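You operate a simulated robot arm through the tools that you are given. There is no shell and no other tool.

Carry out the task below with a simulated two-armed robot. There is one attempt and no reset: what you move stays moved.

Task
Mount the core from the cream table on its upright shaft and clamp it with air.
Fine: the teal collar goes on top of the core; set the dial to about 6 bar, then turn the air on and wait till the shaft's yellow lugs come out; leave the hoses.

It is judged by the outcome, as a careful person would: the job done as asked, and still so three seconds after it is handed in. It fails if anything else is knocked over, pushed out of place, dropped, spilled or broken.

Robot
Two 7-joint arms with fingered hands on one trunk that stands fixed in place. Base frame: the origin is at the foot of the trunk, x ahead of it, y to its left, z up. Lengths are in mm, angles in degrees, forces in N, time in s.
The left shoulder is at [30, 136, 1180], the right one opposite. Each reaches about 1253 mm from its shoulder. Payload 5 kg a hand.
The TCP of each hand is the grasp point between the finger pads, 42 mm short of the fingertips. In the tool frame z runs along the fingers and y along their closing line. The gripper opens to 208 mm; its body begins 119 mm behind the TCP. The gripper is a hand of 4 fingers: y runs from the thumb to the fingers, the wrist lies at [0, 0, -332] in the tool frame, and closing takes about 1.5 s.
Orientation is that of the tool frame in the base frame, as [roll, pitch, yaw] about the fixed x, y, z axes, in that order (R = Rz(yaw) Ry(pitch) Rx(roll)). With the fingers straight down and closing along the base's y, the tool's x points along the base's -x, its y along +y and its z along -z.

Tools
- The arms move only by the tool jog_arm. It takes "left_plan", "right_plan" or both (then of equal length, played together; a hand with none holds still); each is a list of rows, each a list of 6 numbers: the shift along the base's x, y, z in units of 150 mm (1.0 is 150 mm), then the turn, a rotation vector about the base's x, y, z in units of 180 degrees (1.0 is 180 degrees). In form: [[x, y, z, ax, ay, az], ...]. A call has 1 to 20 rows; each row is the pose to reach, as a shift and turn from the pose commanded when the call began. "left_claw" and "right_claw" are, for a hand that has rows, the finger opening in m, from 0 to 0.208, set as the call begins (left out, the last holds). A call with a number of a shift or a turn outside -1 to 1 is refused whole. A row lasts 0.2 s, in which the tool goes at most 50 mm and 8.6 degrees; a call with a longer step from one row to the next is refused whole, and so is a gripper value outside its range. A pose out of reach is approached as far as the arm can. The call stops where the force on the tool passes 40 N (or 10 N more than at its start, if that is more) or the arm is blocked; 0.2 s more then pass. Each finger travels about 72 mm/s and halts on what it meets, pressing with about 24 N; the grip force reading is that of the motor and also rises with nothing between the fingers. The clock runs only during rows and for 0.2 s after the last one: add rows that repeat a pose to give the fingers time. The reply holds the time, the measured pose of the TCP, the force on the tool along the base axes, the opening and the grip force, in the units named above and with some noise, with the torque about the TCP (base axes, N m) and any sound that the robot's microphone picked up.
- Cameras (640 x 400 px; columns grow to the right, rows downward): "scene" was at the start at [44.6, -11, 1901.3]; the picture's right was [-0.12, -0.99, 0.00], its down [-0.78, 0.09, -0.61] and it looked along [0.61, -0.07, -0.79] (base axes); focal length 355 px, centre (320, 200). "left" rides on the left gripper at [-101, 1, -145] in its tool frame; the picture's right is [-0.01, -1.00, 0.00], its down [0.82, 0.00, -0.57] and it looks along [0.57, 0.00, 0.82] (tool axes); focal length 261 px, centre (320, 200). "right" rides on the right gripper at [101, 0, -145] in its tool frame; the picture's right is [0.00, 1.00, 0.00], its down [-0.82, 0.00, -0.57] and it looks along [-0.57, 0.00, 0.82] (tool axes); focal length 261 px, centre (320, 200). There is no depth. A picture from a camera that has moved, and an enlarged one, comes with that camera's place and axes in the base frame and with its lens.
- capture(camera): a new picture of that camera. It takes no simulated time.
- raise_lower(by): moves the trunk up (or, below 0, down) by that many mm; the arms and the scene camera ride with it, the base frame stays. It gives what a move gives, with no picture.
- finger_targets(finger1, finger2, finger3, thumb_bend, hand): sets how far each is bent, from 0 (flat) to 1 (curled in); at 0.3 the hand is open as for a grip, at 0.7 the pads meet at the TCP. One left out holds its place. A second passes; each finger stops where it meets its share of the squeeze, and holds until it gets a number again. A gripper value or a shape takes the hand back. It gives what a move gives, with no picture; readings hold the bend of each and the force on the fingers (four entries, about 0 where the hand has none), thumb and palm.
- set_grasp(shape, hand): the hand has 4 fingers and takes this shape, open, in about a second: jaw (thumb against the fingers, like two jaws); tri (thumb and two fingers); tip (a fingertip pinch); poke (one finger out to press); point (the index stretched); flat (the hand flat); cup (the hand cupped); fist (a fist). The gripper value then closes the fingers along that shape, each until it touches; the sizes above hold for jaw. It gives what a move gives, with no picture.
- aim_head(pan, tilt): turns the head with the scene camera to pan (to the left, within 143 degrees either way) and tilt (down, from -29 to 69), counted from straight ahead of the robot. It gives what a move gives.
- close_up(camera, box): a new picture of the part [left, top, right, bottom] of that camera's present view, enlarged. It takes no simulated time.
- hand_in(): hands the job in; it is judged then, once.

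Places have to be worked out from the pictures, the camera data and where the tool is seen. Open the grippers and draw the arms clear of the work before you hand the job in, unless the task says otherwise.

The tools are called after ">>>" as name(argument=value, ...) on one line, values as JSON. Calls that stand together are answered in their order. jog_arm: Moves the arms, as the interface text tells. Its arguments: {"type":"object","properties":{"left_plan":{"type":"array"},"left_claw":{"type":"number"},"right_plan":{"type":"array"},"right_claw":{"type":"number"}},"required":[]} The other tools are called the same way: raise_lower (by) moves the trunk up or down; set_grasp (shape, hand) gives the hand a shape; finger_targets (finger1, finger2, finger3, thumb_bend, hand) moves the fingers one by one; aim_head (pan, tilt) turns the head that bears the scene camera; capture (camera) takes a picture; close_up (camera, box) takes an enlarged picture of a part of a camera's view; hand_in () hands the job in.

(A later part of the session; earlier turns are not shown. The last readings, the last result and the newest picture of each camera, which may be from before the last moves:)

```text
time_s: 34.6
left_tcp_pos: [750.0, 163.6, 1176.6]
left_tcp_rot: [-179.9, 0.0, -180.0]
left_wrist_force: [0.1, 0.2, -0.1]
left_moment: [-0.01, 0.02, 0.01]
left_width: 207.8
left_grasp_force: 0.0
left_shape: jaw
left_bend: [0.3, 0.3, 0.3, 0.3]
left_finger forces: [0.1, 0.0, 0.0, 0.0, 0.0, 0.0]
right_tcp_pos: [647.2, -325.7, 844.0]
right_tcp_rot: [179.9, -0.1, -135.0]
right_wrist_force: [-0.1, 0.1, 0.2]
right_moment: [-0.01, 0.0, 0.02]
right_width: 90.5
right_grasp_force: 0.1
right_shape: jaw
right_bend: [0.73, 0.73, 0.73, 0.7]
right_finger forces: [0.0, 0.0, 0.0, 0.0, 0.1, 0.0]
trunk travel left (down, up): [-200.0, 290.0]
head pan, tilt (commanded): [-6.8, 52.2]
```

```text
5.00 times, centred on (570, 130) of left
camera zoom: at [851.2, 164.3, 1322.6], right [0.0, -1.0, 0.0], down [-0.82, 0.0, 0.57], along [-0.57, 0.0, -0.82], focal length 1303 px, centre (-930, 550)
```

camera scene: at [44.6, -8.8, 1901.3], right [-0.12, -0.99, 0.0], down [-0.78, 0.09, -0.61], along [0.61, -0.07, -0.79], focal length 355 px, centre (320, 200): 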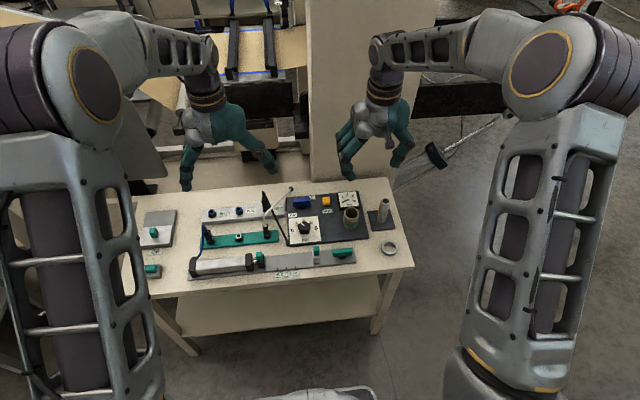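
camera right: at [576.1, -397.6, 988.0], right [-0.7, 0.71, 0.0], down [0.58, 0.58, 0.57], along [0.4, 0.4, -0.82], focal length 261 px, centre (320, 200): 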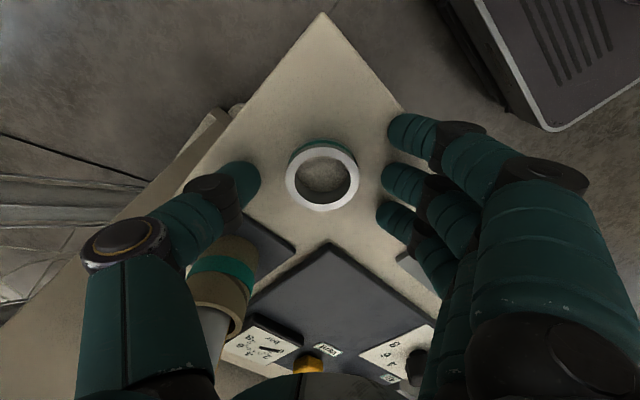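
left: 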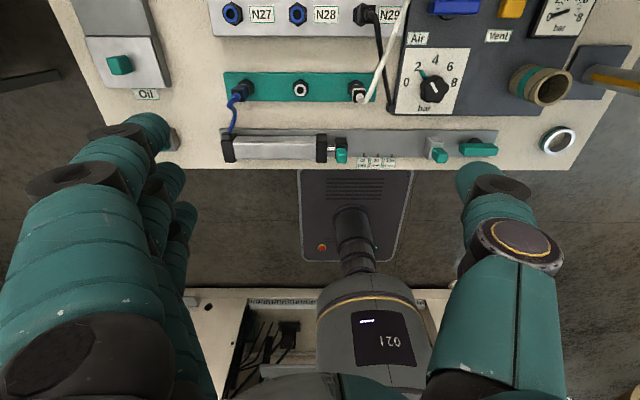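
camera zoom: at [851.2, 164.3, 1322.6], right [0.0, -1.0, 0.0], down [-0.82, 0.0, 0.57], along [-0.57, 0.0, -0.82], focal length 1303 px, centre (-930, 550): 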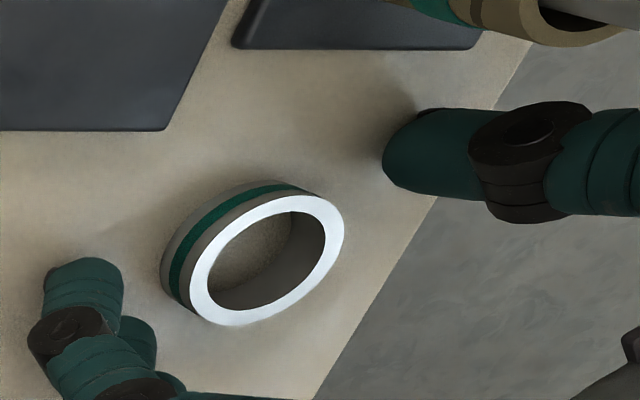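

The collar top is at z≈816 and it lies about 3 mm toward −x of the TCP. I'll recentre and close on it.

>>> jog_arm(right_plan=[[-0.02, -0.003, 0.003, 0, 0, 0], [-0.02, -0.003, 0.003, 0, 0, 0]])

>>> jog_arm(right_plan=[[0, 0, 0, 0, 0, 0], [0, 0, 0, 0, 0, 0], [0, 0, 0, 0, 0, 0], [0, 0, 0, 0, 0, 0], [0, 0, 0, 0, 0, 0], [0, 0, 0, 0, 0, 0], [0, 0, 0, 0, 0, 0], [0, 0, 0, 0, 0, 0]], right_claw=0.035)

>>> close_up(camera="right", box=[220, 100, 420, 240])

>>> close_up(camera="left", box=[520, 90, 620, 170])

>>> close_up(camera="scene", box=[350, 200, 430, 280])

```text
time_s: 35.2
left_tcp_pos: [750.6, 163.7, 1176.8]
left_tcp_rot: [180.0, 0.0, -180.0]
left_wrist_force: [0.6, 0.4, 0.8]
left_moment: [-0.01, -0.02, 0.02]
left_width: 207.8
left_grasp_force: 0.0
left_shape: jaw
left_bend: [0.3, 0.3, 0.3, 0.3]
left_finger forces: [0.0, 0.1, 0.0, 0.0, 0.0, 0.0]
right_tcp_pos: [643.3, -325.7, 844.3]
right_tcp_rot: [179.9, 0.0, -135.1]
right_wrist_force: [0.2, -0.1, 0.2]
right_moment: [0.02, 0.0, -0.02]
right_width: 90.0
right_grasp_force: 0.0
right_shape: jaw
right_bend: [0.73, 0.73, 0.73, 0.7]
right_finger forces: [0.0, 0.0, 0.0, 0.1, 0.0, 0.1]
trunk travel left (down, up): [-200.0, 290.0]
head pan, tilt (commanded): [-6.8, 52.2]
```

```text
time_s: 37.0
left_tcp_pos: [749.5, 164.1, 1178.0]
left_tcp_rot: [180.0, 0.0, -180.0]
left_wrist_force: [-0.2, 0.3, -0.9]
left_moment: [0.0, -0.02, 0.0]
left_width: 207.8
left_grasp_force: 0.0
left_shape: jaw
left_bend: [0.3, 0.3, 0.3, 0.3]
left_finger forces: [0.0, 0.1, 0.0, 0.1, 0.0, 0.0]
right_tcp_pos: [643.7, -326.4, 845.0]
right_tcp_rot: [179.9, 0.0, -134.9]
right_wrist_force: [0.0, -0.8, 1.2]
right_moment: [0.06, 0.04, 0.0]
right_width: 29.4
right_grasp_force: 24.1
right_shape: jaw
right_bend: [0.7, 0.73, 0.69, 0.7]
right_finger forces: [0.0, 10.3, 7.4, 0.1, 18.5, 0.1]
trunk travel left (down, up): [-200.0, 290.0]
head pan, tilt (commanded): [-6.8, 52.2]
```

```text
2.86 times, centred on (320, 170) of right
camera zoom: at [573.8, -397.7, 990.0], right [-0.7, 0.71, 0.0], down [0.58, 0.58, 0.57], along [0.4, 0.4, -0.82], focal length 745 px, centre (320, 286)
```

zoom: 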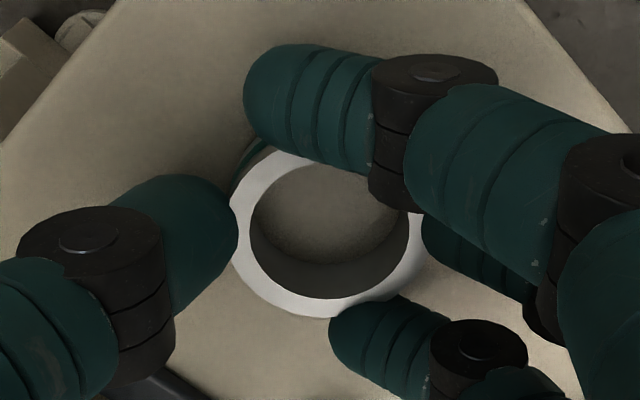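

```text
5.00 times, centred on (570, 130) of left
camera zoom: at [851.0, 164.1, 1322.8], right [0.0, -1.0, 0.0], down [-0.82, 0.0, 0.57], along [-0.57, 0.0, -0.82], focal length 1303 px, centre (-930, 550)
```

zoom: 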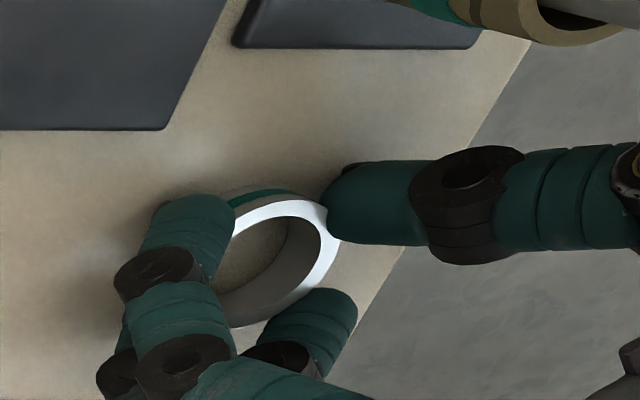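

```text
5.00 times, centred on (390, 240) of scene
camera zoom: at [44.5, -10.9, 1901.3], right [-0.12, -0.99, 0.0], down [-0.78, 0.09, -0.61], along [0.61, -0.07, -0.79], focal length 1774 px, centre (-30, 0)
```

zoom: 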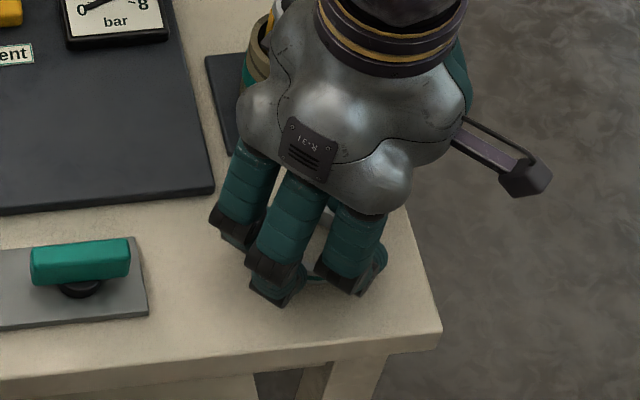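

The collar is gripped (thumb 18.5 N against two fingers). I'll lift it straight up to about TCP z=990.

>>> jog_arm(right_plan=[[0, 0, 0.03, 0, 0, 0], [0, 0, 0.1, 0, 0, 0], [0, 0, 0.25, 0, 0, 0], [0, 0, 0.45, 0, 0, 0], [0, 0, 0.65, 0, 0, 0], [0, 0, 0.85, 0, 0, 0], [0, 0, 0.97, 0, 0, 0], [0, 0, 0.97, 0, 0, 0]])

>>> close_up(camera="right", box=[220, 100, 420, 240])

>>> close_up(camera="scene", box=[350, 180, 430, 260])

>>> close_up(camera="left", box=[520, 60, 640, 200])

>>> capture(camera="right")

```text
time_s: 38.9
left_tcp_pos: [750.1, 162.9, 1175.5]
left_tcp_rot: [-180.0, 0.0, -179.9]
left_wrist_force: [0.0, -0.2, -0.2]
left_moment: [0.01, 0.03, 0.0]
left_width: 208.0
left_grasp_force: 0.1
left_shape: jaw
left_bend: [0.3, 0.3, 0.3, 0.3]
left_finger forces: [0.1, 0.0, 0.0, 0.0, 0.0, 0.0]
right_tcp_pos: [644.0, -324.3, 992.5]
right_tcp_rot: [179.8, -0.1, -135.0]
right_wrist_force: [0.4, -0.2, -0.8]
right_moment: [0.04, 0.01, -0.01]
right_width: 28.8
right_grasp_force: 23.9
right_shape: jaw
right_bend: [0.7, 0.73, 0.69, 0.7]
right_finger forces: [0.1, 10.3, 7.8, 0.0, 18.2, 0.1]
trunk travel left (down, up): [-200.0, 290.0]
head pan, tilt (commanded): [-6.8, 52.2]
```

```text
2.86 times, centred on (320, 170) of right
camera zoom: at [575.2, -396.1, 1136.2], right [-0.7, 0.71, 0.0], down [0.58, 0.58, 0.57], along [0.4, 0.4, -0.82], focal length 745 px, centre (320, 286)
```

zoom: 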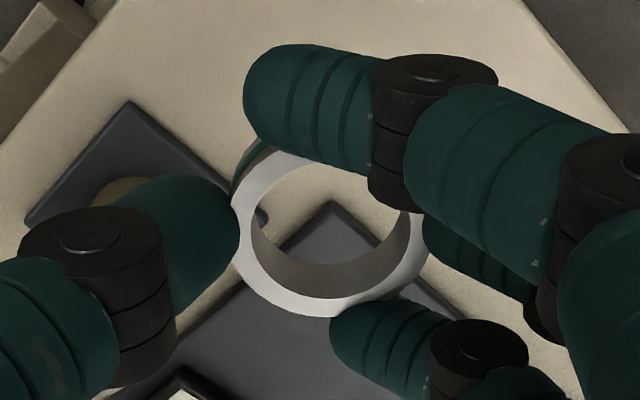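

```text
5.00 times, centred on (390, 220) of scene
camera zoom: at [44.9, -11.1, 1901.2], right [-0.12, -0.99, 0.0], down [-0.78, 0.09, -0.61], along [0.61, -0.07, -0.79], focal length 1774 px, centre (-30, 100)
```

zoom: 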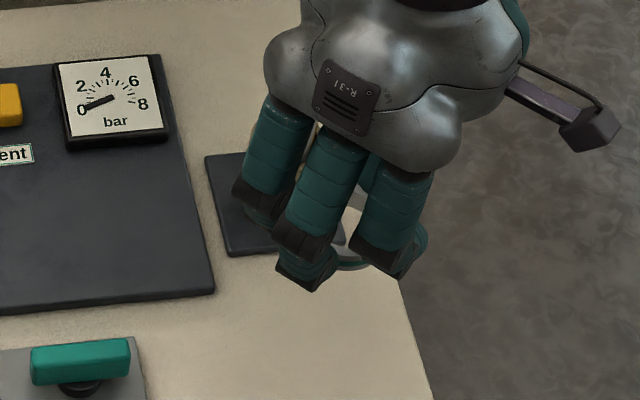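

```text
2.86 times, centred on (580, 130) of left
camera zoom: at [851.2, 163.9, 1322.6], right [0.0, -1.0, 0.0], down [-0.82, 0.0, 0.57], along [-0.57, 0.0, -0.82], focal length 745 px, centre (-423, 400)
```

zoom: 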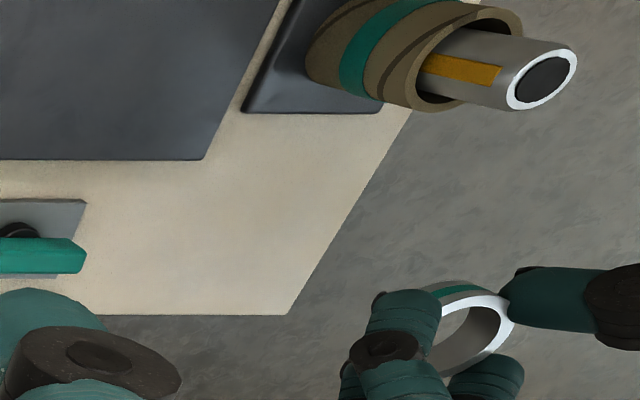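

```text
taken
camera right: at [575.2, -396.1, 1136.2], right [-0.7, 0.71, 0.0], down [0.58, 0.58, 0.57], along [0.4, 0.4, -0.82], focal length 261 px, centre (320, 200)
```

right: 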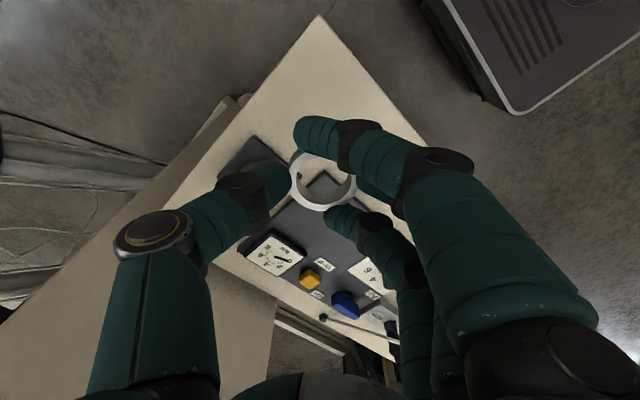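

The collar is held level, about 3 mm toward the fingers from the TCP. The shaft axis is best estimated at about [769.7,-325.6]; I'll move the collar over it at this height (27 mm above the shaft top).

>>> jog_arm(right_plan=[[0.15, -0.005, 0, 0, 0, 0], [0.4, -0.01, 0, 0, 0, 0], [0.65, -0.015, 0, 0, 0, 0], [0.8, -0.02, 0, 0, 0, 0], [0.835, -0.02, 0, 0, 0, 0], [0.835, -0.02, 0, 0, 0, 0], [0.835, -0.02, 0, 0, 0, 0], [0.835, -0.02, 0, 0, 0, 0], [0.835, -0.02, 0, 0, 0, 0]])

>>> close_up(camera="right", box=[220, 80, 420, 240])

>>> close_up(camera="scene", box=[360, 170, 430, 240])

>>> close_up(camera="left", box=[520, 0, 640, 130])

```text
time_s: 40.9
left_tcp_pos: [750.4, 163.6, 1177.6]
left_tcp_rot: [179.9, 0.0, 180.0]
left_wrist_force: [0.5, -0.2, 0.6]
left_moment: [-0.01, -0.03, 0.0]
left_width: 207.4
left_grasp_force: 0.1
left_shape: jaw
left_bend: [0.3, 0.3, 0.3, 0.3]
left_finger forces: [0.1, 0.0, 0.1, 0.0, 0.1, 0.0]
right_tcp_pos: [772.0, -328.0, 991.2]
right_tcp_rot: [179.9, -0.1, -135.0]
right_wrist_force: [-0.3, -0.1, -1.0]
right_moment: [0.0, 0.03, 0.0]
right_width: 29.0
right_grasp_force: 23.8
right_shape: jaw
right_bend: [0.7, 0.73, 0.69, 0.7]
right_finger forces: [0.1, 10.4, 7.8, 0.0, 18.0, 0.0]
trunk travel left (down, up): [-200.0, 290.0]
head pan, tilt (commanded): [-6.8, 52.2]
```

```text
2.50 times, centred on (320, 160) of right
camera zoom: at [700.8, -399.9, 1136.8], right [-0.7, 0.71, 0.0], down [0.58, 0.58, 0.57], along [0.4, 0.4, -0.82], focal length 652 px, centre (320, 300)
```

zoom: 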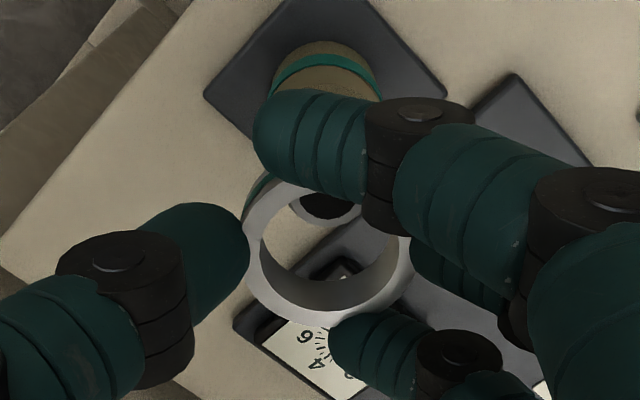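

```text
5.71 times, centred on (395, 205) of scene
camera zoom: at [44.6, -11.0, 1901.3], right [-0.12, -0.99, 0.0], down [-0.78, 0.09, -0.61], along [0.61, -0.07, -0.79], focal length 2027 px, centre (-109, 171)
```

zoom: 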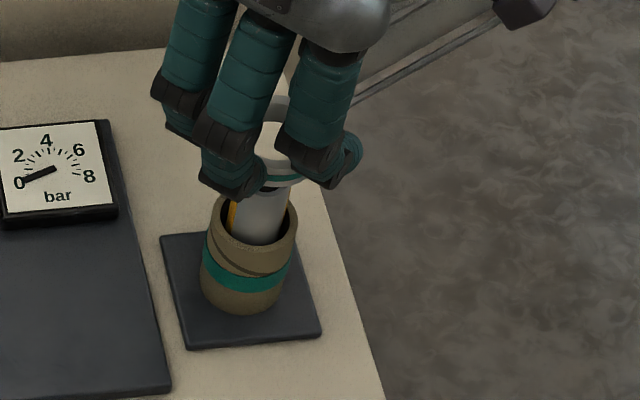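

```text
3.08 times, centred on (580, 65) of left
camera zoom: at [851.1, 164.1, 1322.8], right [0.0, -1.0, 0.0], down [-0.82, 0.0, 0.57], along [-0.57, 0.0, -0.82], focal length 802 px, centre (-480, 615)
```

zoom: 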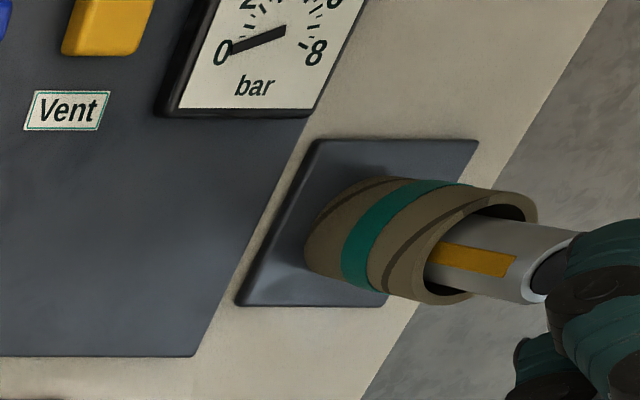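

Through the collar I can see the shaft top where it should be if aligned (within about 1–2 mm). I'll lower it over the shaft, stopping well short of the core first.

>>> jog_arm(right_plan=[[0, 0, -0.07, 0, 0, 0], [0, 0, -0.14, 0, 0, 0], [0, 0, -0.2, 0, 0, 0], [0, 0, -0.26, 0, 0, 0], [0, 0, -0.32, 0, 0, 0], [0, 0, -0.37, 0, 0, 0], [0, 0, -0.37, 0, 0, 0]])

>>> close_up(camera="scene", box=[360, 170, 430, 240])

>>> close_up(camera="right", box=[220, 80, 420, 240])

```text
time_s: 42.5
left_tcp_pos: [749.5, 163.8, 1176.6]
left_tcp_rot: [180.0, 0.1, -180.0]
left_wrist_force: [0.8, 0.2, -0.4]
left_moment: [-0.01, 0.0, 0.02]
left_width: 207.8
left_grasp_force: 0.1
left_shape: jaw
left_bend: [0.3, 0.3, 0.3, 0.3]
left_finger forces: [0.1, 0.1, 0.0, 0.1, 0.1, 0.1]
right_tcp_pos: [769.9, -330.1, 934.1]
right_tcp_rot: [179.9, -0.1, -134.9]
right_wrist_force: [0.0, 0.6, -0.3]
right_moment: [0.02, -0.02, 0.03]
right_width: 28.8
right_grasp_force: 23.7
right_shape: jaw
right_bend: [0.7, 0.73, 0.69, 0.7]
right_finger forces: [0.1, 10.3, 7.8, 0.1, 18.0, 0.0]
trunk travel left (down, up): [-200.0, 290.0]
head pan, tilt (commanded): [-6.8, 52.2]
```

```text
5.71 times, centred on (395, 205) of scene
camera zoom: at [44.4, -10.9, 1901.3], right [-0.12, -0.99, 0.0], down [-0.78, 0.09, -0.61], along [0.61, -0.07, -0.79], focal length 2027 px, centre (-109, 171)
```

zoom: 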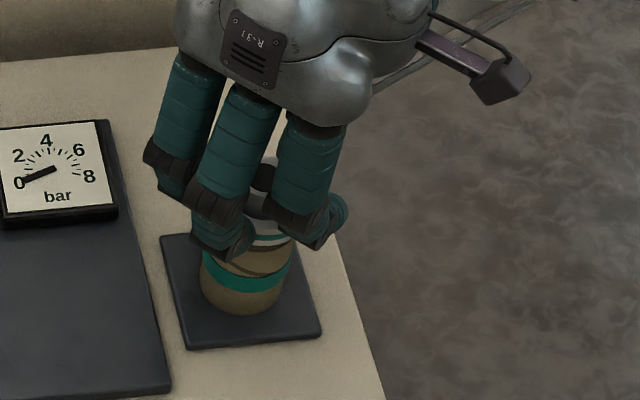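

```text
2.50 times, centred on (320, 160) of right
camera zoom: at [699.2, -401.0, 1079.1], right [-0.7, 0.71, 0.0], down [0.58, 0.58, 0.57], along [0.4, 0.4, -0.82], focal length 652 px, centre (320, 300)
```

zoom: 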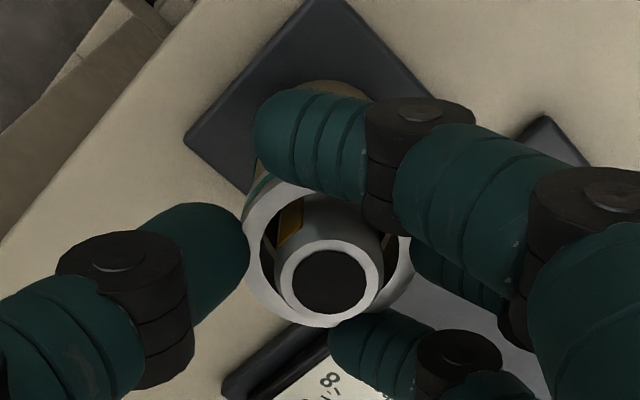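

The collar is over the shaft but the arm drifted about 1.6 mm; the shaft axis now reads about 3.5 mm forward of the collar centre. I'll shift the hand by (+2.5,+2.5) mm to centre it and re-check.

>>> jog_arm(right_plan=[[0.008, 0.008, 0, 0, 0, 0], [0.017, 0.017, 0, 0, 0, 0], [0.017, 0.017, 0, 0, 0, 0], [0.017, 0.017, 0, 0, 0, 0]])

>>> close_up(camera="right", box=[220, 80, 420, 240])

>>> close_up(camera="scene", box=[380, 195, 420, 235])

>>> close_up(camera="left", box=[520, 0, 640, 130])

```text
time_s: 43.5
left_tcp_pos: [749.7, 163.8, 1176.9]
left_tcp_rot: [180.0, 0.0, -179.9]
left_wrist_force: [-0.4, 0.1, 0.6]
left_moment: [0.0, 0.02, -0.01]
left_width: 207.8
left_grasp_force: 0.1
left_shape: jaw
left_bend: [0.3, 0.3, 0.3, 0.3]
left_finger forces: [0.1, 0.1, 0.0, 0.0, 0.0, 0.1]
right_tcp_pos: [771.6, -326.7, 934.7]
right_tcp_rot: [179.8, -0.1, -135.0]
right_wrist_force: [-0.7, -0.2, -0.9]
right_moment: [0.0, -0.03, 0.0]
right_width: 28.6
right_grasp_force: 24.1
right_shape: jaw
right_bend: [0.7, 0.73, 0.69, 0.7]
right_finger forces: [0.2, 10.3, 7.8, 0.0, 17.9, 0.0]
trunk travel left (down, up): [-200.0, 290.0]
head pan, tilt (commanded): [-6.8, 52.2]
```

```text
2.50 times, centred on (320, 160) of right
camera zoom: at [702.0, -398.1, 1079.5], right [-0.7, 0.71, 0.0], down [0.58, 0.58, 0.57], along [0.4, 0.4, -0.82], focal length 652 px, centre (320, 300)
```

zoom: 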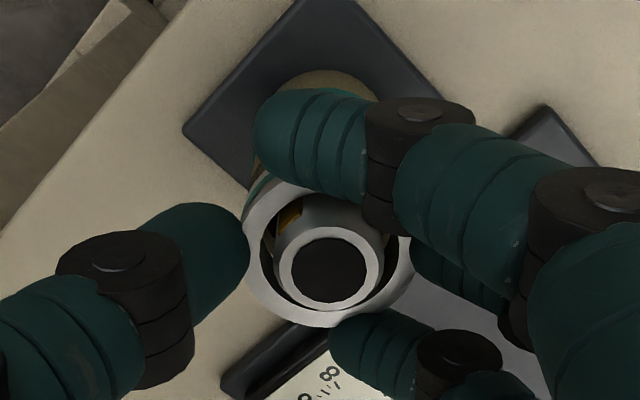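

```text
10.00 times, centred on (400, 215) of scene
camera zoom: at [44.7, -10.9, 1901.3], right [-0.12, -0.99, 0.0], down [-0.78, 0.09, -0.61], along [0.61, -0.07, -0.79], focal length 3548 px, centre (-480, 50)
```

zoom: 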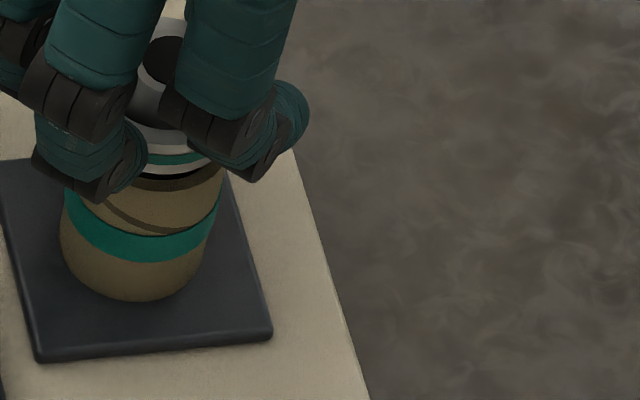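

```text
3.08 times, centred on (580, 65) of left
camera zoom: at [851.1, 164.1, 1322.7], right [0.0, -1.0, 0.0], down [-0.82, 0.0, 0.57], along [-0.57, 0.0, -0.82], focal length 802 px, centre (-480, 615)
```

zoom: 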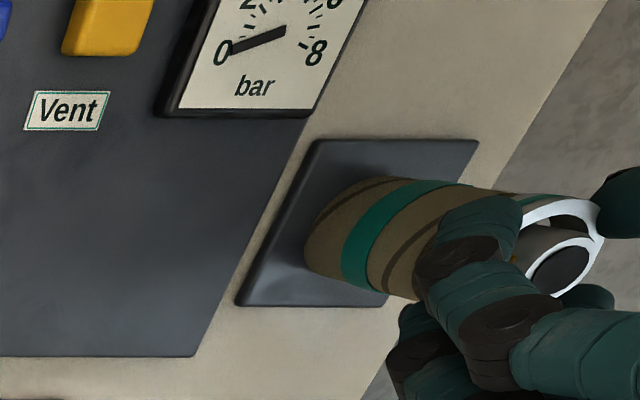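

Now the shaft is centred in the collar to within about 1 mm. I'll lower 11 mm and then creep down until the collar rests on the core.

>>> jog_arm(right_plan=[[0, 0, -0.03, 0, 0, 0], [0, 0, -0.055, 0, 0, 0], [0, 0, -0.073, 0, 0, 0], [0, 0, -0.073, 0, 0, 0]])

>>> close_up(camera="scene", box=[380, 195, 420, 235])

```text
time_s: 44.5
left_tcp_pos: [749.7, 164.6, 1176.4]
left_tcp_rot: [-179.9, 0.1, -179.9]
left_wrist_force: [-0.1, 0.5, -0.1]
left_moment: [-0.03, -0.03, -0.01]
left_width: 207.7
left_grasp_force: 0.1
left_shape: jaw
left_bend: [0.3, 0.3, 0.3, 0.3]
left_finger forces: [0.0, 0.0, 0.1, 0.0, 0.1, 0.0]
right_tcp_pos: [771.9, -326.7, 923.0]
right_tcp_rot: [180.0, -0.2, -135.0]
right_wrist_force: [0.6, -0.1, -0.7]
right_moment: [0.01, -0.01, 0.01]
right_width: 28.7
right_grasp_force: 23.2
right_shape: jaw
right_bend: [0.7, 0.73, 0.69, 0.7]
right_finger forces: [0.1, 10.3, 7.8, 0.0, 18.0, 0.0]
trunk travel left (down, up): [-200.0, 290.0]
head pan, tilt (commanded): [-6.8, 52.2]
```

```text
10.00 times, centred on (400, 215) of scene
camera zoom: at [44.6, -10.9, 1901.3], right [-0.12, -0.99, 0.0], down [-0.78, 0.09, -0.61], along [0.61, -0.07, -0.79], focal length 3548 px, centre (-480, 50)
```

zoom: 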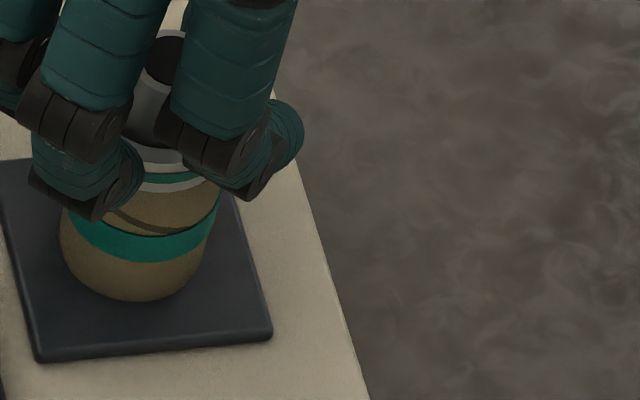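

Still free; the collar is almost on the core. Creeping down 3 mm in two steps.

>>> jog_arm(right_plan=[[0, 0, -0.01, 0, 0, 0], [0, 0, -0.02, 0, 0, 0], [0, 0, -0.02, 0, 0, 0]])

```text
time_s: 45.2
left_tcp_pos: [749.5, 164.1, 1177.9]
left_tcp_rot: [-180.0, 0.0, 179.9]
left_wrist_force: [0.0, -0.2, -0.9]
left_moment: [0.0, 0.0, 0.01]
left_width: 207.9
left_grasp_force: 0.1
left_shape: jaw
left_bend: [0.3, 0.3, 0.3, 0.3]
left_finger forces: [0.1, 0.0, 0.0, 0.0, 0.1, 0.0]
right_tcp_pos: [771.2, -325.7, 922.6]
right_tcp_rot: [179.9, -0.1, -135.0]
right_wrist_force: [0.9, 0.4, 11.7]
right_moment: [0.28, 0.09, 0.01]
right_width: 28.9
right_grasp_force: 24.2
right_shape: jaw
right_bend: [0.7, 0.73, 0.69, 0.7]
right_finger forces: [0.5, 11.9, 8.9, 0.0, 20.5, 0.0]
trunk travel left (down, up): [-200.0, 290.0]
head pan, tilt (commanded): [-6.8, 52.2]
```

About 12 N upward: the collar is resting on the core. I'll open the fingers.

>>> jog_arm(right_plan=[[0, 0, 0.006, 0, 0, 0], [0, 0, 0.006, 0, 0, 0], [0, 0, 0.006, 0, 0, 0], [0, 0, 0.006, 0, 0, 0], [0, 0, 0.006, 0, 0, 0], [0, 0, 0.006, 0, 0, 0], [0, 0, 0.006, 0, 0, 0]], right_claw=0.095)

>>> close_up(camera="right", box=[220, 80, 420, 240])

>>> close_up(camera="scene", box=[370, 185, 420, 235])

>>> close_up(camera="left", box=[520, 0, 640, 130])

```text
time_s: 46.9
left_tcp_pos: [749.3, 163.3, 1175.6]
left_tcp_rot: [180.0, 0.0, -180.0]
left_wrist_force: [0.6, -0.2, -0.6]
left_moment: [-0.02, 0.01, -0.02]
left_width: 207.9
left_grasp_force: 0.1
left_shape: jaw
left_bend: [0.3, 0.3, 0.3, 0.3]
left_finger forces: [0.0, 0.1, 0.0, 0.0, 0.1, 0.0]
right_tcp_pos: [771.0, -326.6, 921.9]
right_tcp_rot: [179.9, 0.0, -135.0]
right_wrist_force: [0.0, -0.6, 0.4]
right_moment: [0.01, 0.01, -0.01]
right_width: 94.2
right_grasp_force: 0.1
right_shape: jaw
right_bend: [0.73, 0.73, 0.73, 0.7]
right_finger forces: [0.0, 0.1, 0.0, 0.0, 0.0, 0.0]
trunk travel left (down, up): [-200.0, 290.0]
head pan, tilt (commanded): [-6.8, 52.2]
```

```text
2.50 times, centred on (320, 160) of right
camera zoom: at [701.8, -398.2, 1066.9], right [-0.7, 0.71, 0.0], down [0.58, 0.58, 0.57], along [0.4, 0.4, -0.82], focal length 652 px, centre (320, 300)
```

zoom: 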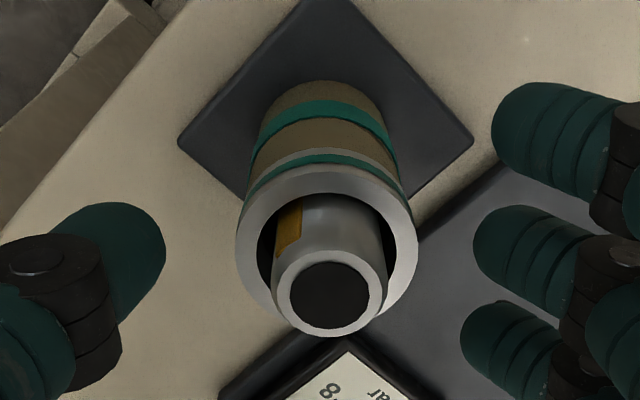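

```text
8.00 times, centred on (395, 210) of scene
camera zoom: at [44.6, -10.9, 1901.3], right [-0.12, -0.99, 0.0], down [-0.78, 0.09, -0.61], along [0.61, -0.07, -0.79], focal length 2838 px, centre (-280, 120)
```

zoom: 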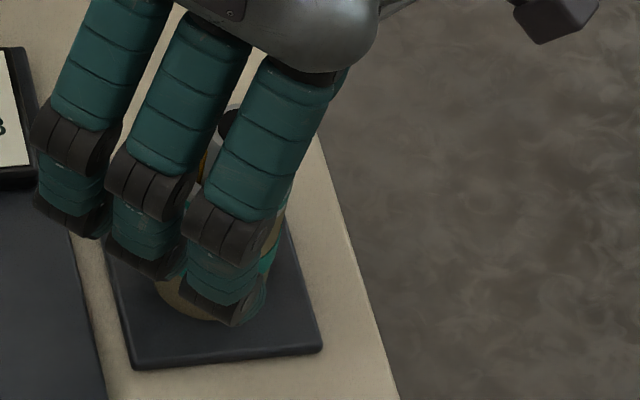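

```text
3.08 times, centred on (580, 65) of left
camera zoom: at [851.0, 164.1, 1322.8], right [0.0, -1.0, 0.0], down [-0.82, 0.0, 0.57], along [-0.57, 0.0, -0.82], focal length 802 px, centre (-480, 615)
```

zoom: 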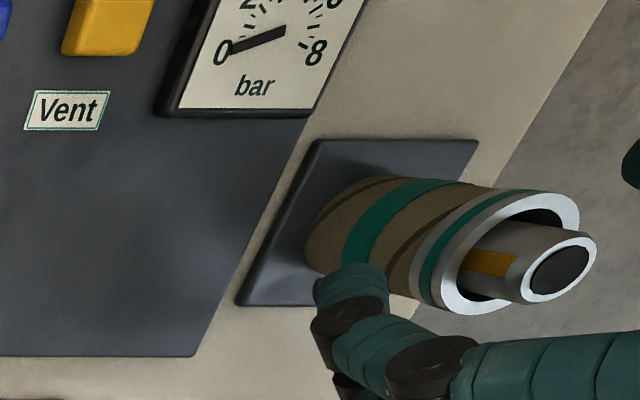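

The collar sits flush on the core, concentric with the shaft. I'll raise the right hand clear of the assembly.

>>> jog_arm(right_plan=[[0, 0, 0.1, 0, 0, 0], [0, 0, 0.3, 0, 0, 0], [0, 0, 0.55, 0, 0, 0], [0, 0, 0.8, 0, 0, 0], [0, 0, 1.0, 0, 0, 0], [0, 0, 1.0, 0, 0, 0]])

>>> close_up(camera="scene", box=[360, 180, 420, 250])

>>> capture(camera="scene")

>>> aim_head(pan=35, tilt=40)

>>> capture(camera="scene")

```text
time_s: 48.2
left_tcp_pos: [751.1, 163.9, 1177.0]
left_tcp_rot: [180.0, 0.0, -180.0]
left_wrist_force: [0.7, 0.2, 0.7]
left_moment: [-0.03, 0.04, -0.02]
left_width: 207.8
left_grasp_force: 0.1
left_shape: jaw
left_bend: [0.3, 0.3, 0.3, 0.3]
left_finger forces: [0.1, 0.0, 0.0, 0.0, 0.0, 0.0]
right_tcp_pos: [773.3, -325.9, 1071.1]
right_tcp_rot: [179.8, -0.2, -135.0]
right_wrist_force: [0.7, 0.5, 0.5]
right_moment: [-0.02, 0.04, -0.02]
right_width: 94.3
right_grasp_force: 0.0
right_shape: jaw
right_bend: [0.73, 0.73, 0.73, 0.7]
right_finger forces: [0.0, 0.0, 0.0, 0.0, 0.0, 0.0]
trunk travel left (down, up): [-200.0, 290.0]
head pan, tilt (commanded): [-6.8, 52.2]
```

```text
5.71 times, centred on (390, 215) of scene
camera zoom: at [45.4, -11.0, 1901.2], right [-0.12, -0.99, 0.0], down [-0.78, 0.09, -0.61], along [0.61, -0.07, -0.79], focal length 2027 px, centre (-80, 114)
```

zoom: 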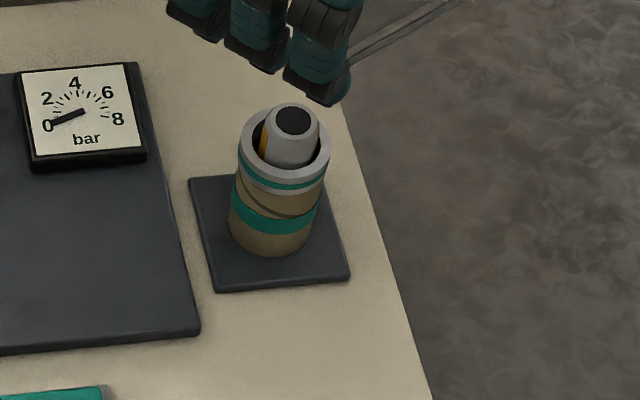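

```text
taken
camera scene: at [45.4, -11.0, 1901.2], right [-0.12, -0.99, 0.0], down [-0.78, 0.09, -0.61], along [0.61, -0.07, -0.79], focal length 355 px, centre (320, 200)
```

scene: 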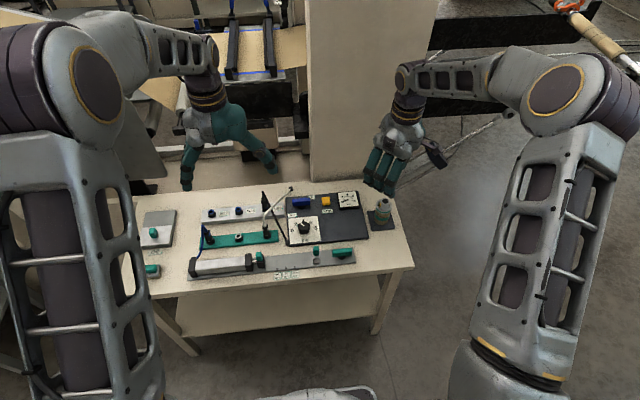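

```text
time_s: 49.3
left_tcp_pos: [748.8, 163.0, 1177.8]
left_tcp_rot: [179.9, 0.0, -180.0]
left_wrist_force: [0.2, -0.8, 0.4]
left_moment: [0.01, 0.0, 0.01]
left_width: 207.8
left_grasp_force: 0.0
left_shape: jaw
left_bend: [0.3, 0.3, 0.3, 0.3]
left_finger forces: [0.0, 0.0, 0.1, 0.0, 0.0, 0.0]
right_tcp_pos: [772.2, -326.1, 1071.1]
right_tcp_rot: [179.9, -0.1, -135.0]
right_wrist_force: [0.6, 0.3, -0.1]
right_moment: [-0.01, -0.02, 0.02]
right_width: 94.2
right_grasp_force: 0.2
right_shape: jaw
right_bend: [0.73, 0.73, 0.73, 0.7]
right_finger forces: [0.0, 0.0, 0.0, 0.0, 0.0, 0.1]
trunk travel left (down, up): [-200.0, 290.0]
head pan, tilt (commanded): [35.0, 40.0]
```

```text
taken
camera scene: at [39.7, 46.6, 1918.3], right [0.57, -0.82, 0.0], down [-0.53, -0.37, -0.77], along [0.63, 0.44, -0.64], focal length 355 px, centre (320, 200)
```

scene: 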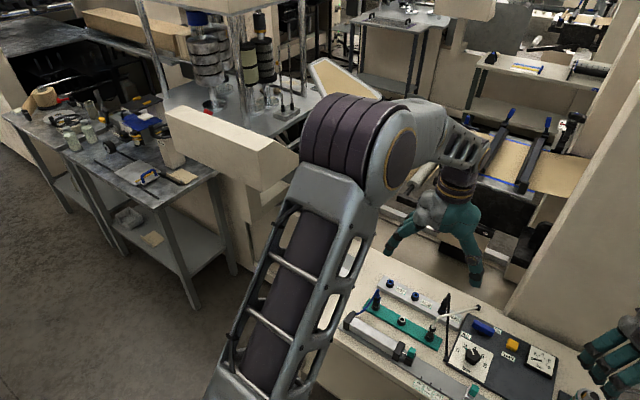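

The collar/core assembly looks right. There is a beam near the left elbow, so I'll keep the left arm where it is, just closing its hand for room, and use the right hand for the dial. I'll restore the head, and rotate the right hand a further 45° in free air.

>>> aim_head(pan=-6.8, tilt=52.2)

>>> jog_arm(left_plan=[[0, 0, 0, 0, 0, 0], [0, 0, 0, 0, 0, 0], [0, 0, 0, 0, 0, 0], [0, 0, 0, 0, 0, 0], [0, 0, 0, 0, 0, 0], [0, 0, 0, 0, 0, 0], [0, 0, 0, 0, 0, 0]], left_claw=0.05, right_plan=[[0, 0, 0, 0, 0, 0.042], [0, 0, 0, 0, 0, 0.084], [0, 0, 0, 0, 0, 0.126], [0, 0, 0, 0, 0, 0.168], [0, 0, 0, 0, 0, 0.21], [0, 0, 0, 0, 0, 0.25], [0, 0, 0, 0, 0, 0.25]])

>>> capture(camera="scene")

>>> capture(camera="right")

```text
time_s: 50.4
left_tcp_pos: [749.4, 163.5, 1177.6]
left_tcp_rot: [179.9, 0.0, 180.0]
left_wrist_force: [0.3, -0.3, -0.2]
left_moment: [0.02, -0.03, 0.0]
left_width: 207.8
left_grasp_force: 0.0
left_shape: jaw
left_bend: [0.3, 0.3, 0.3, 0.3]
left_finger forces: [0.0, 0.0, 0.0, 0.0, 0.0, 0.0]
right_tcp_pos: [771.6, -325.8, 1071.0]
right_tcp_rot: [179.9, -0.1, -135.0]
right_wrist_force: [0.0, 0.2, 0.6]
right_moment: [0.03, 0.02, -0.03]
right_width: 94.7
right_grasp_force: 0.0
right_shape: jaw
right_bend: [0.73, 0.73, 0.73, 0.7]
right_finger forces: [0.0, 0.1, 0.0, 0.1, 0.1, 0.1]
trunk travel left (down, up): [-200.0, 290.0]
head pan, tilt (commanded): [-6.8, 52.2]
```

```text
time_s: 52.0
left_tcp_pos: [749.6, 162.9, 1177.2]
left_tcp_rot: [179.9, 0.0, 180.0]
left_wrist_force: [0.5, 0.4, -1.2]
left_moment: [-0.03, -0.01, 0.0]
left_width: 50.8
left_grasp_force: 0.1
left_shape: jaw
left_bend: [0.73, 0.73, 0.73, 0.7]
left_finger forces: [0.0, 0.0, 0.0, 0.1, 0.0, 0.1]
right_tcp_pos: [771.6, -326.6, 1071.4]
right_tcp_rot: [180.0, -0.2, -89.9]
right_wrist_force: [-0.3, -0.8, 0.4]
right_moment: [-0.01, 0.02, 0.04]
right_width: 94.4
right_grasp_force: 0.1
right_shape: jaw
right_bend: [0.73, 0.73, 0.73, 0.7]
right_finger forces: [0.1, 0.0, 0.0, 0.0, 0.1, 0.0]
trunk travel left (down, up): [-200.0, 290.0]
head pan, tilt (commanded): [-6.8, 52.2]
```

```text
taken
camera scene: at [44.5, -10.8, 1901.2], right [-0.12, -0.99, 0.0], down [-0.78, 0.09, -0.61], along [0.61, -0.07, -0.79], focal length 355 px, centre (320, 200)
```

scene: 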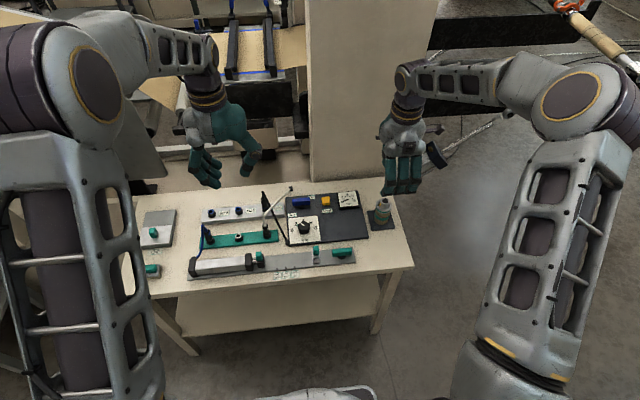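

```text
taken
camera right: at [773.4, -427.2, 1216.4], right [-1.0, 0.0, 0.0], down [0.0, 0.82, 0.57], along [0.0, 0.57, -0.82], focal length 261 px, centre (320, 200)
```

right: 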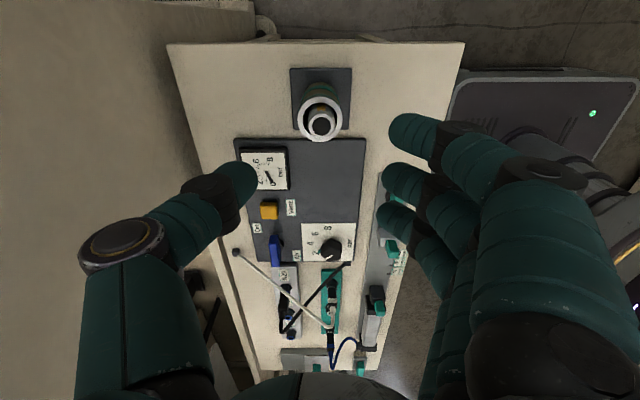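

Both fine. Moving the right hand toward the dial at height while turning the left hand so its thumb doesn't stick out toward the right arm.

>>> jog_arm(right_plan=[[0, 0.15, 0, 0, 0, 0], [0, 0.3, 0, 0, 0, 0], [0, 0.45, 0, 0, 0, 0], [0, 0.6, 0, 0, 0, 0], [0, 0.75, 0, 0, 0, 0], [0, 0.9, 0, 0, 0, 0], [0, 0.95, 0, 0, 0, 0], [0, 0.95, 0, 0, 0, 0], [0, 0.95, 0, 0, 0, 0], [0, 0.95, 0, 0, 0, 0], [0, 0.95, 0, 0, 0, 0], [0, 0.95, 0, 0, 0, 0]], left_plan=[[0, 0, 0, 0, 0, 0.042], [0, 0, 0, 0, 0, 0.084], [0, 0, 0, 0, 0, 0.126], [0, 0, 0, 0, 0, 0.168], [0, 0, 0, 0, 0, 0.21], [0, 0, 0, 0, 0, 0.252], [0, 0, 0, 0, 0, 0.294], [0, 0, 0, 0, 0, 0.336], [0, 0, 0, 0, 0, 0.378], [0, 0, 0, 0, 0, 0.42], [0, 0, 0, 0, 0, 0.462], [0, 0, 0, 0, 0, 0.5]])

>>> capture(camera="scene")

>>> capture(camera="right")

```text
time_s: 54.6
left_tcp_pos: [749.9, 164.1, 1176.1]
left_tcp_rot: [179.9, 0.0, -89.9]
left_wrist_force: [-0.4, -0.2, 0.3]
left_moment: [0.02, 0.01, 0.03]
left_width: 50.4
left_grasp_force: 0.0
left_shape: jaw
left_bend: [0.73, 0.73, 0.73, 0.7]
left_finger forces: [0.1, 0.0, 0.0, 0.0, 0.0, 0.0]
right_tcp_pos: [773.0, -182.7, 1070.2]
right_tcp_rot: [179.8, -0.1, -90.0]
right_wrist_force: [0.9, 0.1, 0.5]
right_moment: [-0.01, 0.0, -0.01]
right_width: 94.7
right_grasp_force: 0.0
right_shape: jaw
right_bend: [0.73, 0.73, 0.73, 0.7]
right_finger forces: [0.0, 0.1, 0.0, 0.1, 0.1, 0.0]
trunk travel left (down, up): [-200.0, 290.0]
head pan, tilt (commanded): [-6.8, 52.2]
```

```text
taken
camera scene: at [44.8, -11.2, 1901.2], right [-0.12, -0.99, 0.0], down [-0.78, 0.09, -0.61], along [0.61, -0.07, -0.79], focal length 355 px, centre (320, 200)
```

scene: 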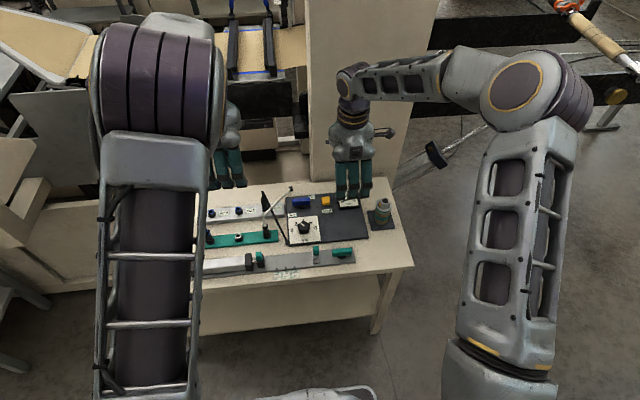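

```text
taken
camera right: at [773.6, -284.2, 1216.0], right [-1.0, 0.0, 0.0], down [0.0, 0.82, 0.57], along [0.0, 0.57, -0.82], focal length 261 px, centre (320, 200)
```

right: 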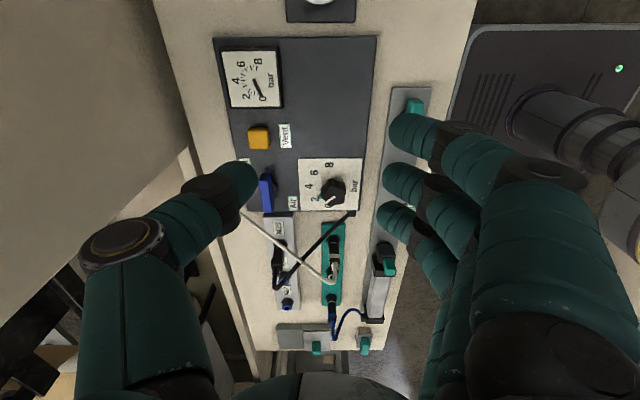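

The left arm swung its elbow inward while turning but is clear. I continue the right hand to above the dial (about [750,-37]) and descend partway for a measurement view.

>>> jog_arm(right_plan=[[-0.03, 0.2, 0, 0, 0, 0], [-0.07, 0.45, 0, 0, 0, 0], [-0.11, 0.7, 0, 0, 0, 0], [-0.157, 0.973, 0, 0, 0, 0], [-0.157, 0.973, -0.25, 0, 0, 0], [-0.157, 0.973, -0.5, 0, 0, 0], [-0.157, 0.973, -0.75, 0, 0, 0], [-0.157, 0.973, -0.75, 0, 0, 0], [-0.157, 0.973, -0.75, 0, 0, 0]], right_claw=0.08)

>>> capture(camera="scene")

>>> capture(camera="right")

>>> close_up(camera="right", box=[220, 60, 420, 220])

```text
time_s: 56.6
left_tcp_pos: [750.4, 164.9, 1177.4]
left_tcp_rot: [179.9, -0.1, -90.0]
left_wrist_force: [1.1, -0.5, -0.4]
left_moment: [-0.02, 0.03, -0.02]
left_width: 50.6
left_grasp_force: 0.1
left_shape: jaw
left_bend: [0.73, 0.73, 0.73, 0.7]
left_finger forces: [0.1, 0.1, 0.1, 0.0, 0.1, 0.0]
right_tcp_pos: [745.8, -37.2, 958.7]
right_tcp_rot: [179.8, -0.2, -90.0]
right_wrist_force: [0.1, -0.4, -0.5]
right_moment: [0.01, 0.01, -0.04]
right_width: 80.6
right_grasp_force: 0.0
right_shape: jaw
right_bend: [0.73, 0.73, 0.73, 0.7]
right_finger forces: [0.0, 0.1, 0.0, 0.1, 0.1, 0.0]
trunk travel left (down, up): [-200.0, 290.0]
head pan, tilt (commanded): [-6.8, 52.2]
```

```text
taken
camera scene: at [45.2, -10.7, 1901.2], right [-0.12, -0.99, 0.0], down [-0.79, 0.09, -0.61], along [0.61, -0.07, -0.79], focal length 355 px, centre (320, 200)
```

scene: 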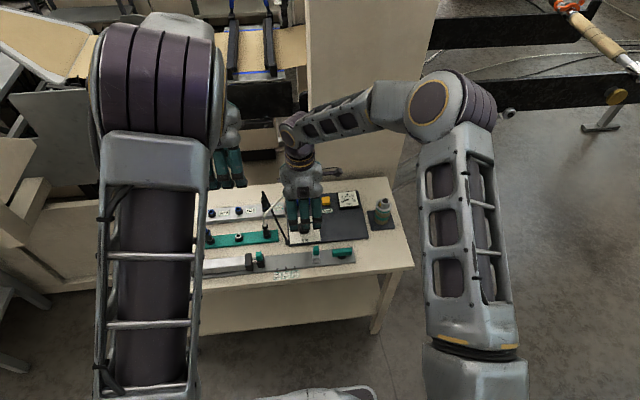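

```text
taken
camera right: at [747.7, -137.4, 1103.3], right [-1.0, 0.0, 0.0], down [0.0, 0.82, 0.57], along [0.0, 0.57, -0.82], focal length 261 px, centre (320, 200)
```

right: 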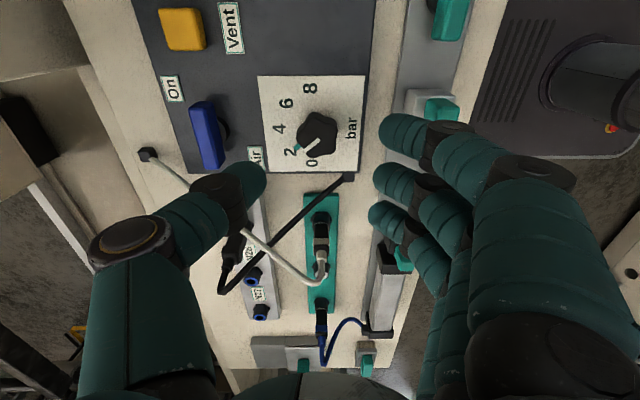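

```text
2.50 times, centred on (320, 140) of right
camera zoom: at [747.7, -137.4, 1103.3], right [-1.0, 0.0, 0.0], down [0.0, 0.82, 0.57], along [0.0, 0.57, -0.82], focal length 652 px, centre (320, 350)
```

zoom: 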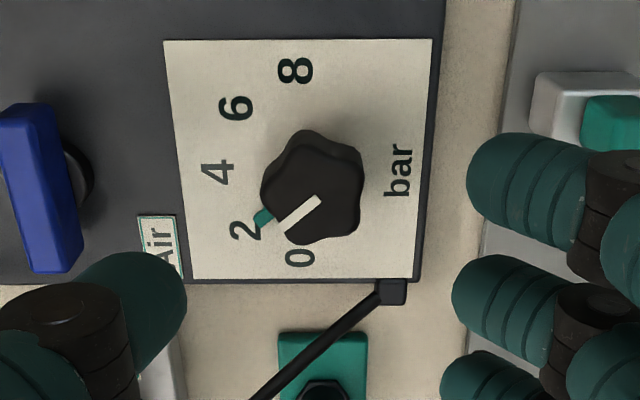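

The dial axis is at about [751,-37], knob about 44 mm across with top z≈842, pointer near 2.2; reaching 6 needs about 84° clockwise. I'll centre on it, pre-rotate the hand 20° more counter-clockwise, and descend to z≈900 with a 72 mm opening.

>>> jog_arm(right_plan=[[0.022, -0.006, 0, 0, 0, 0.037], [0.022, -0.006, 0, 0, 0, 0.074], [0.022, -0.006, 0, 0, 0, 0.111], [0.022, -0.006, -0.15, 0, 0, 0.111], [0.022, -0.006, -0.28, 0, 0, 0.111], [0.022, -0.006, -0.38, 0, 0, 0.111], [0.022, -0.006, -0.38, 0, 0, 0.111], [0.022, -0.006, -0.38, 0, 0, 0.111]], right_claw=0.072)

>>> capture(camera="right")

>>> close_up(camera="right", box=[240, 100, 400, 220])

>>> close_up(camera="scene", box=[250, 160, 350, 250])

```text
time_s: 58.4
left_tcp_pos: [749.7, 165.2, 1177.1]
left_tcp_rot: [179.9, -0.1, -90.0]
left_wrist_force: [0.3, 0.2, 0.4]
left_moment: [0.02, 0.04, -0.03]
left_width: 50.7
left_grasp_force: 0.0
left_shape: jaw
left_bend: [0.73, 0.73, 0.73, 0.7]
left_finger forces: [0.0, 0.0, 0.1, 0.0, 0.0, 0.0]
right_tcp_pos: [752.3, -38.8, 901.7]
right_tcp_rot: [179.8, 0.0, -70.0]
right_wrist_force: [-0.5, 0.2, 0.4]
right_moment: [-0.03, 0.04, -0.03]
right_width: 72.3
right_grasp_force: 0.0
right_shape: jaw
right_bend: [0.73, 0.73, 0.73, 0.7]
right_finger forces: [0.0, 0.0, 0.0, 0.1, 0.0, 0.1]
trunk travel left (down, up): [-200.0, 290.0]
head pan, tilt (commanded): [-6.8, 52.2]
```

```text
taken
camera right: at [787.2, -133.0, 1046.3], right [-0.94, -0.34, 0.0], down [-0.28, 0.77, 0.57], along [-0.19, 0.54, -0.82], focal length 261 px, centre (320, 200)
```

right: 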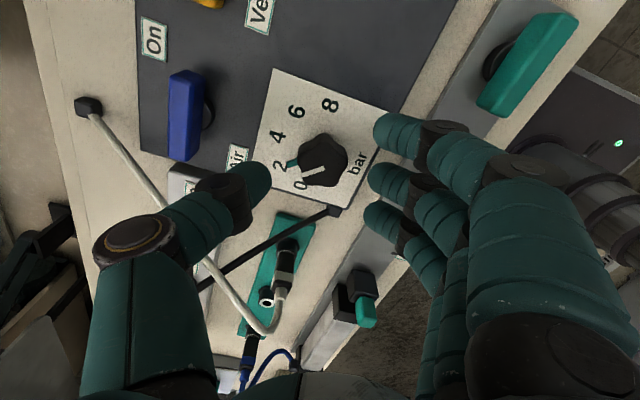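

```text
3.33 times, centred on (320, 160) of right
camera zoom: at [787.2, -133.0, 1046.3], right [-0.94, -0.34, 0.0], down [-0.28, 0.77, 0.57], along [-0.19, 0.54, -0.82], focal length 869 px, centre (320, 333)
```

zoom: 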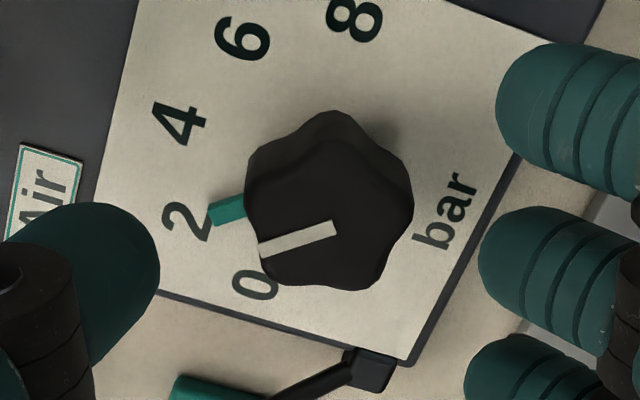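

```text
4.44 times, centred on (300, 205) of scene
camera zoom: at [44.9, -10.8, 1901.2], right [-0.12, -0.99, 0.0], down [-0.78, 0.09, -0.61], along [0.61, -0.07, -0.79], focal length 1577 px, centre (409, 178)
```

zoom: 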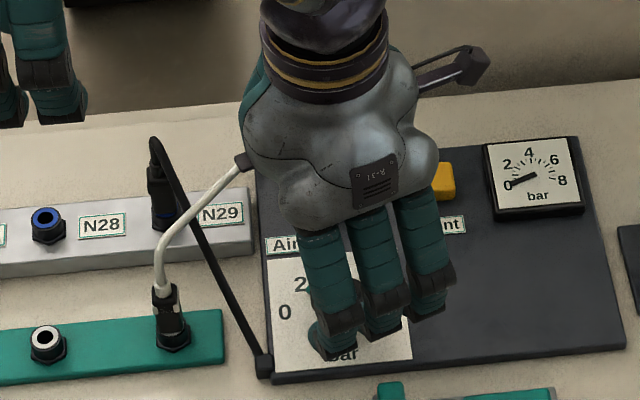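

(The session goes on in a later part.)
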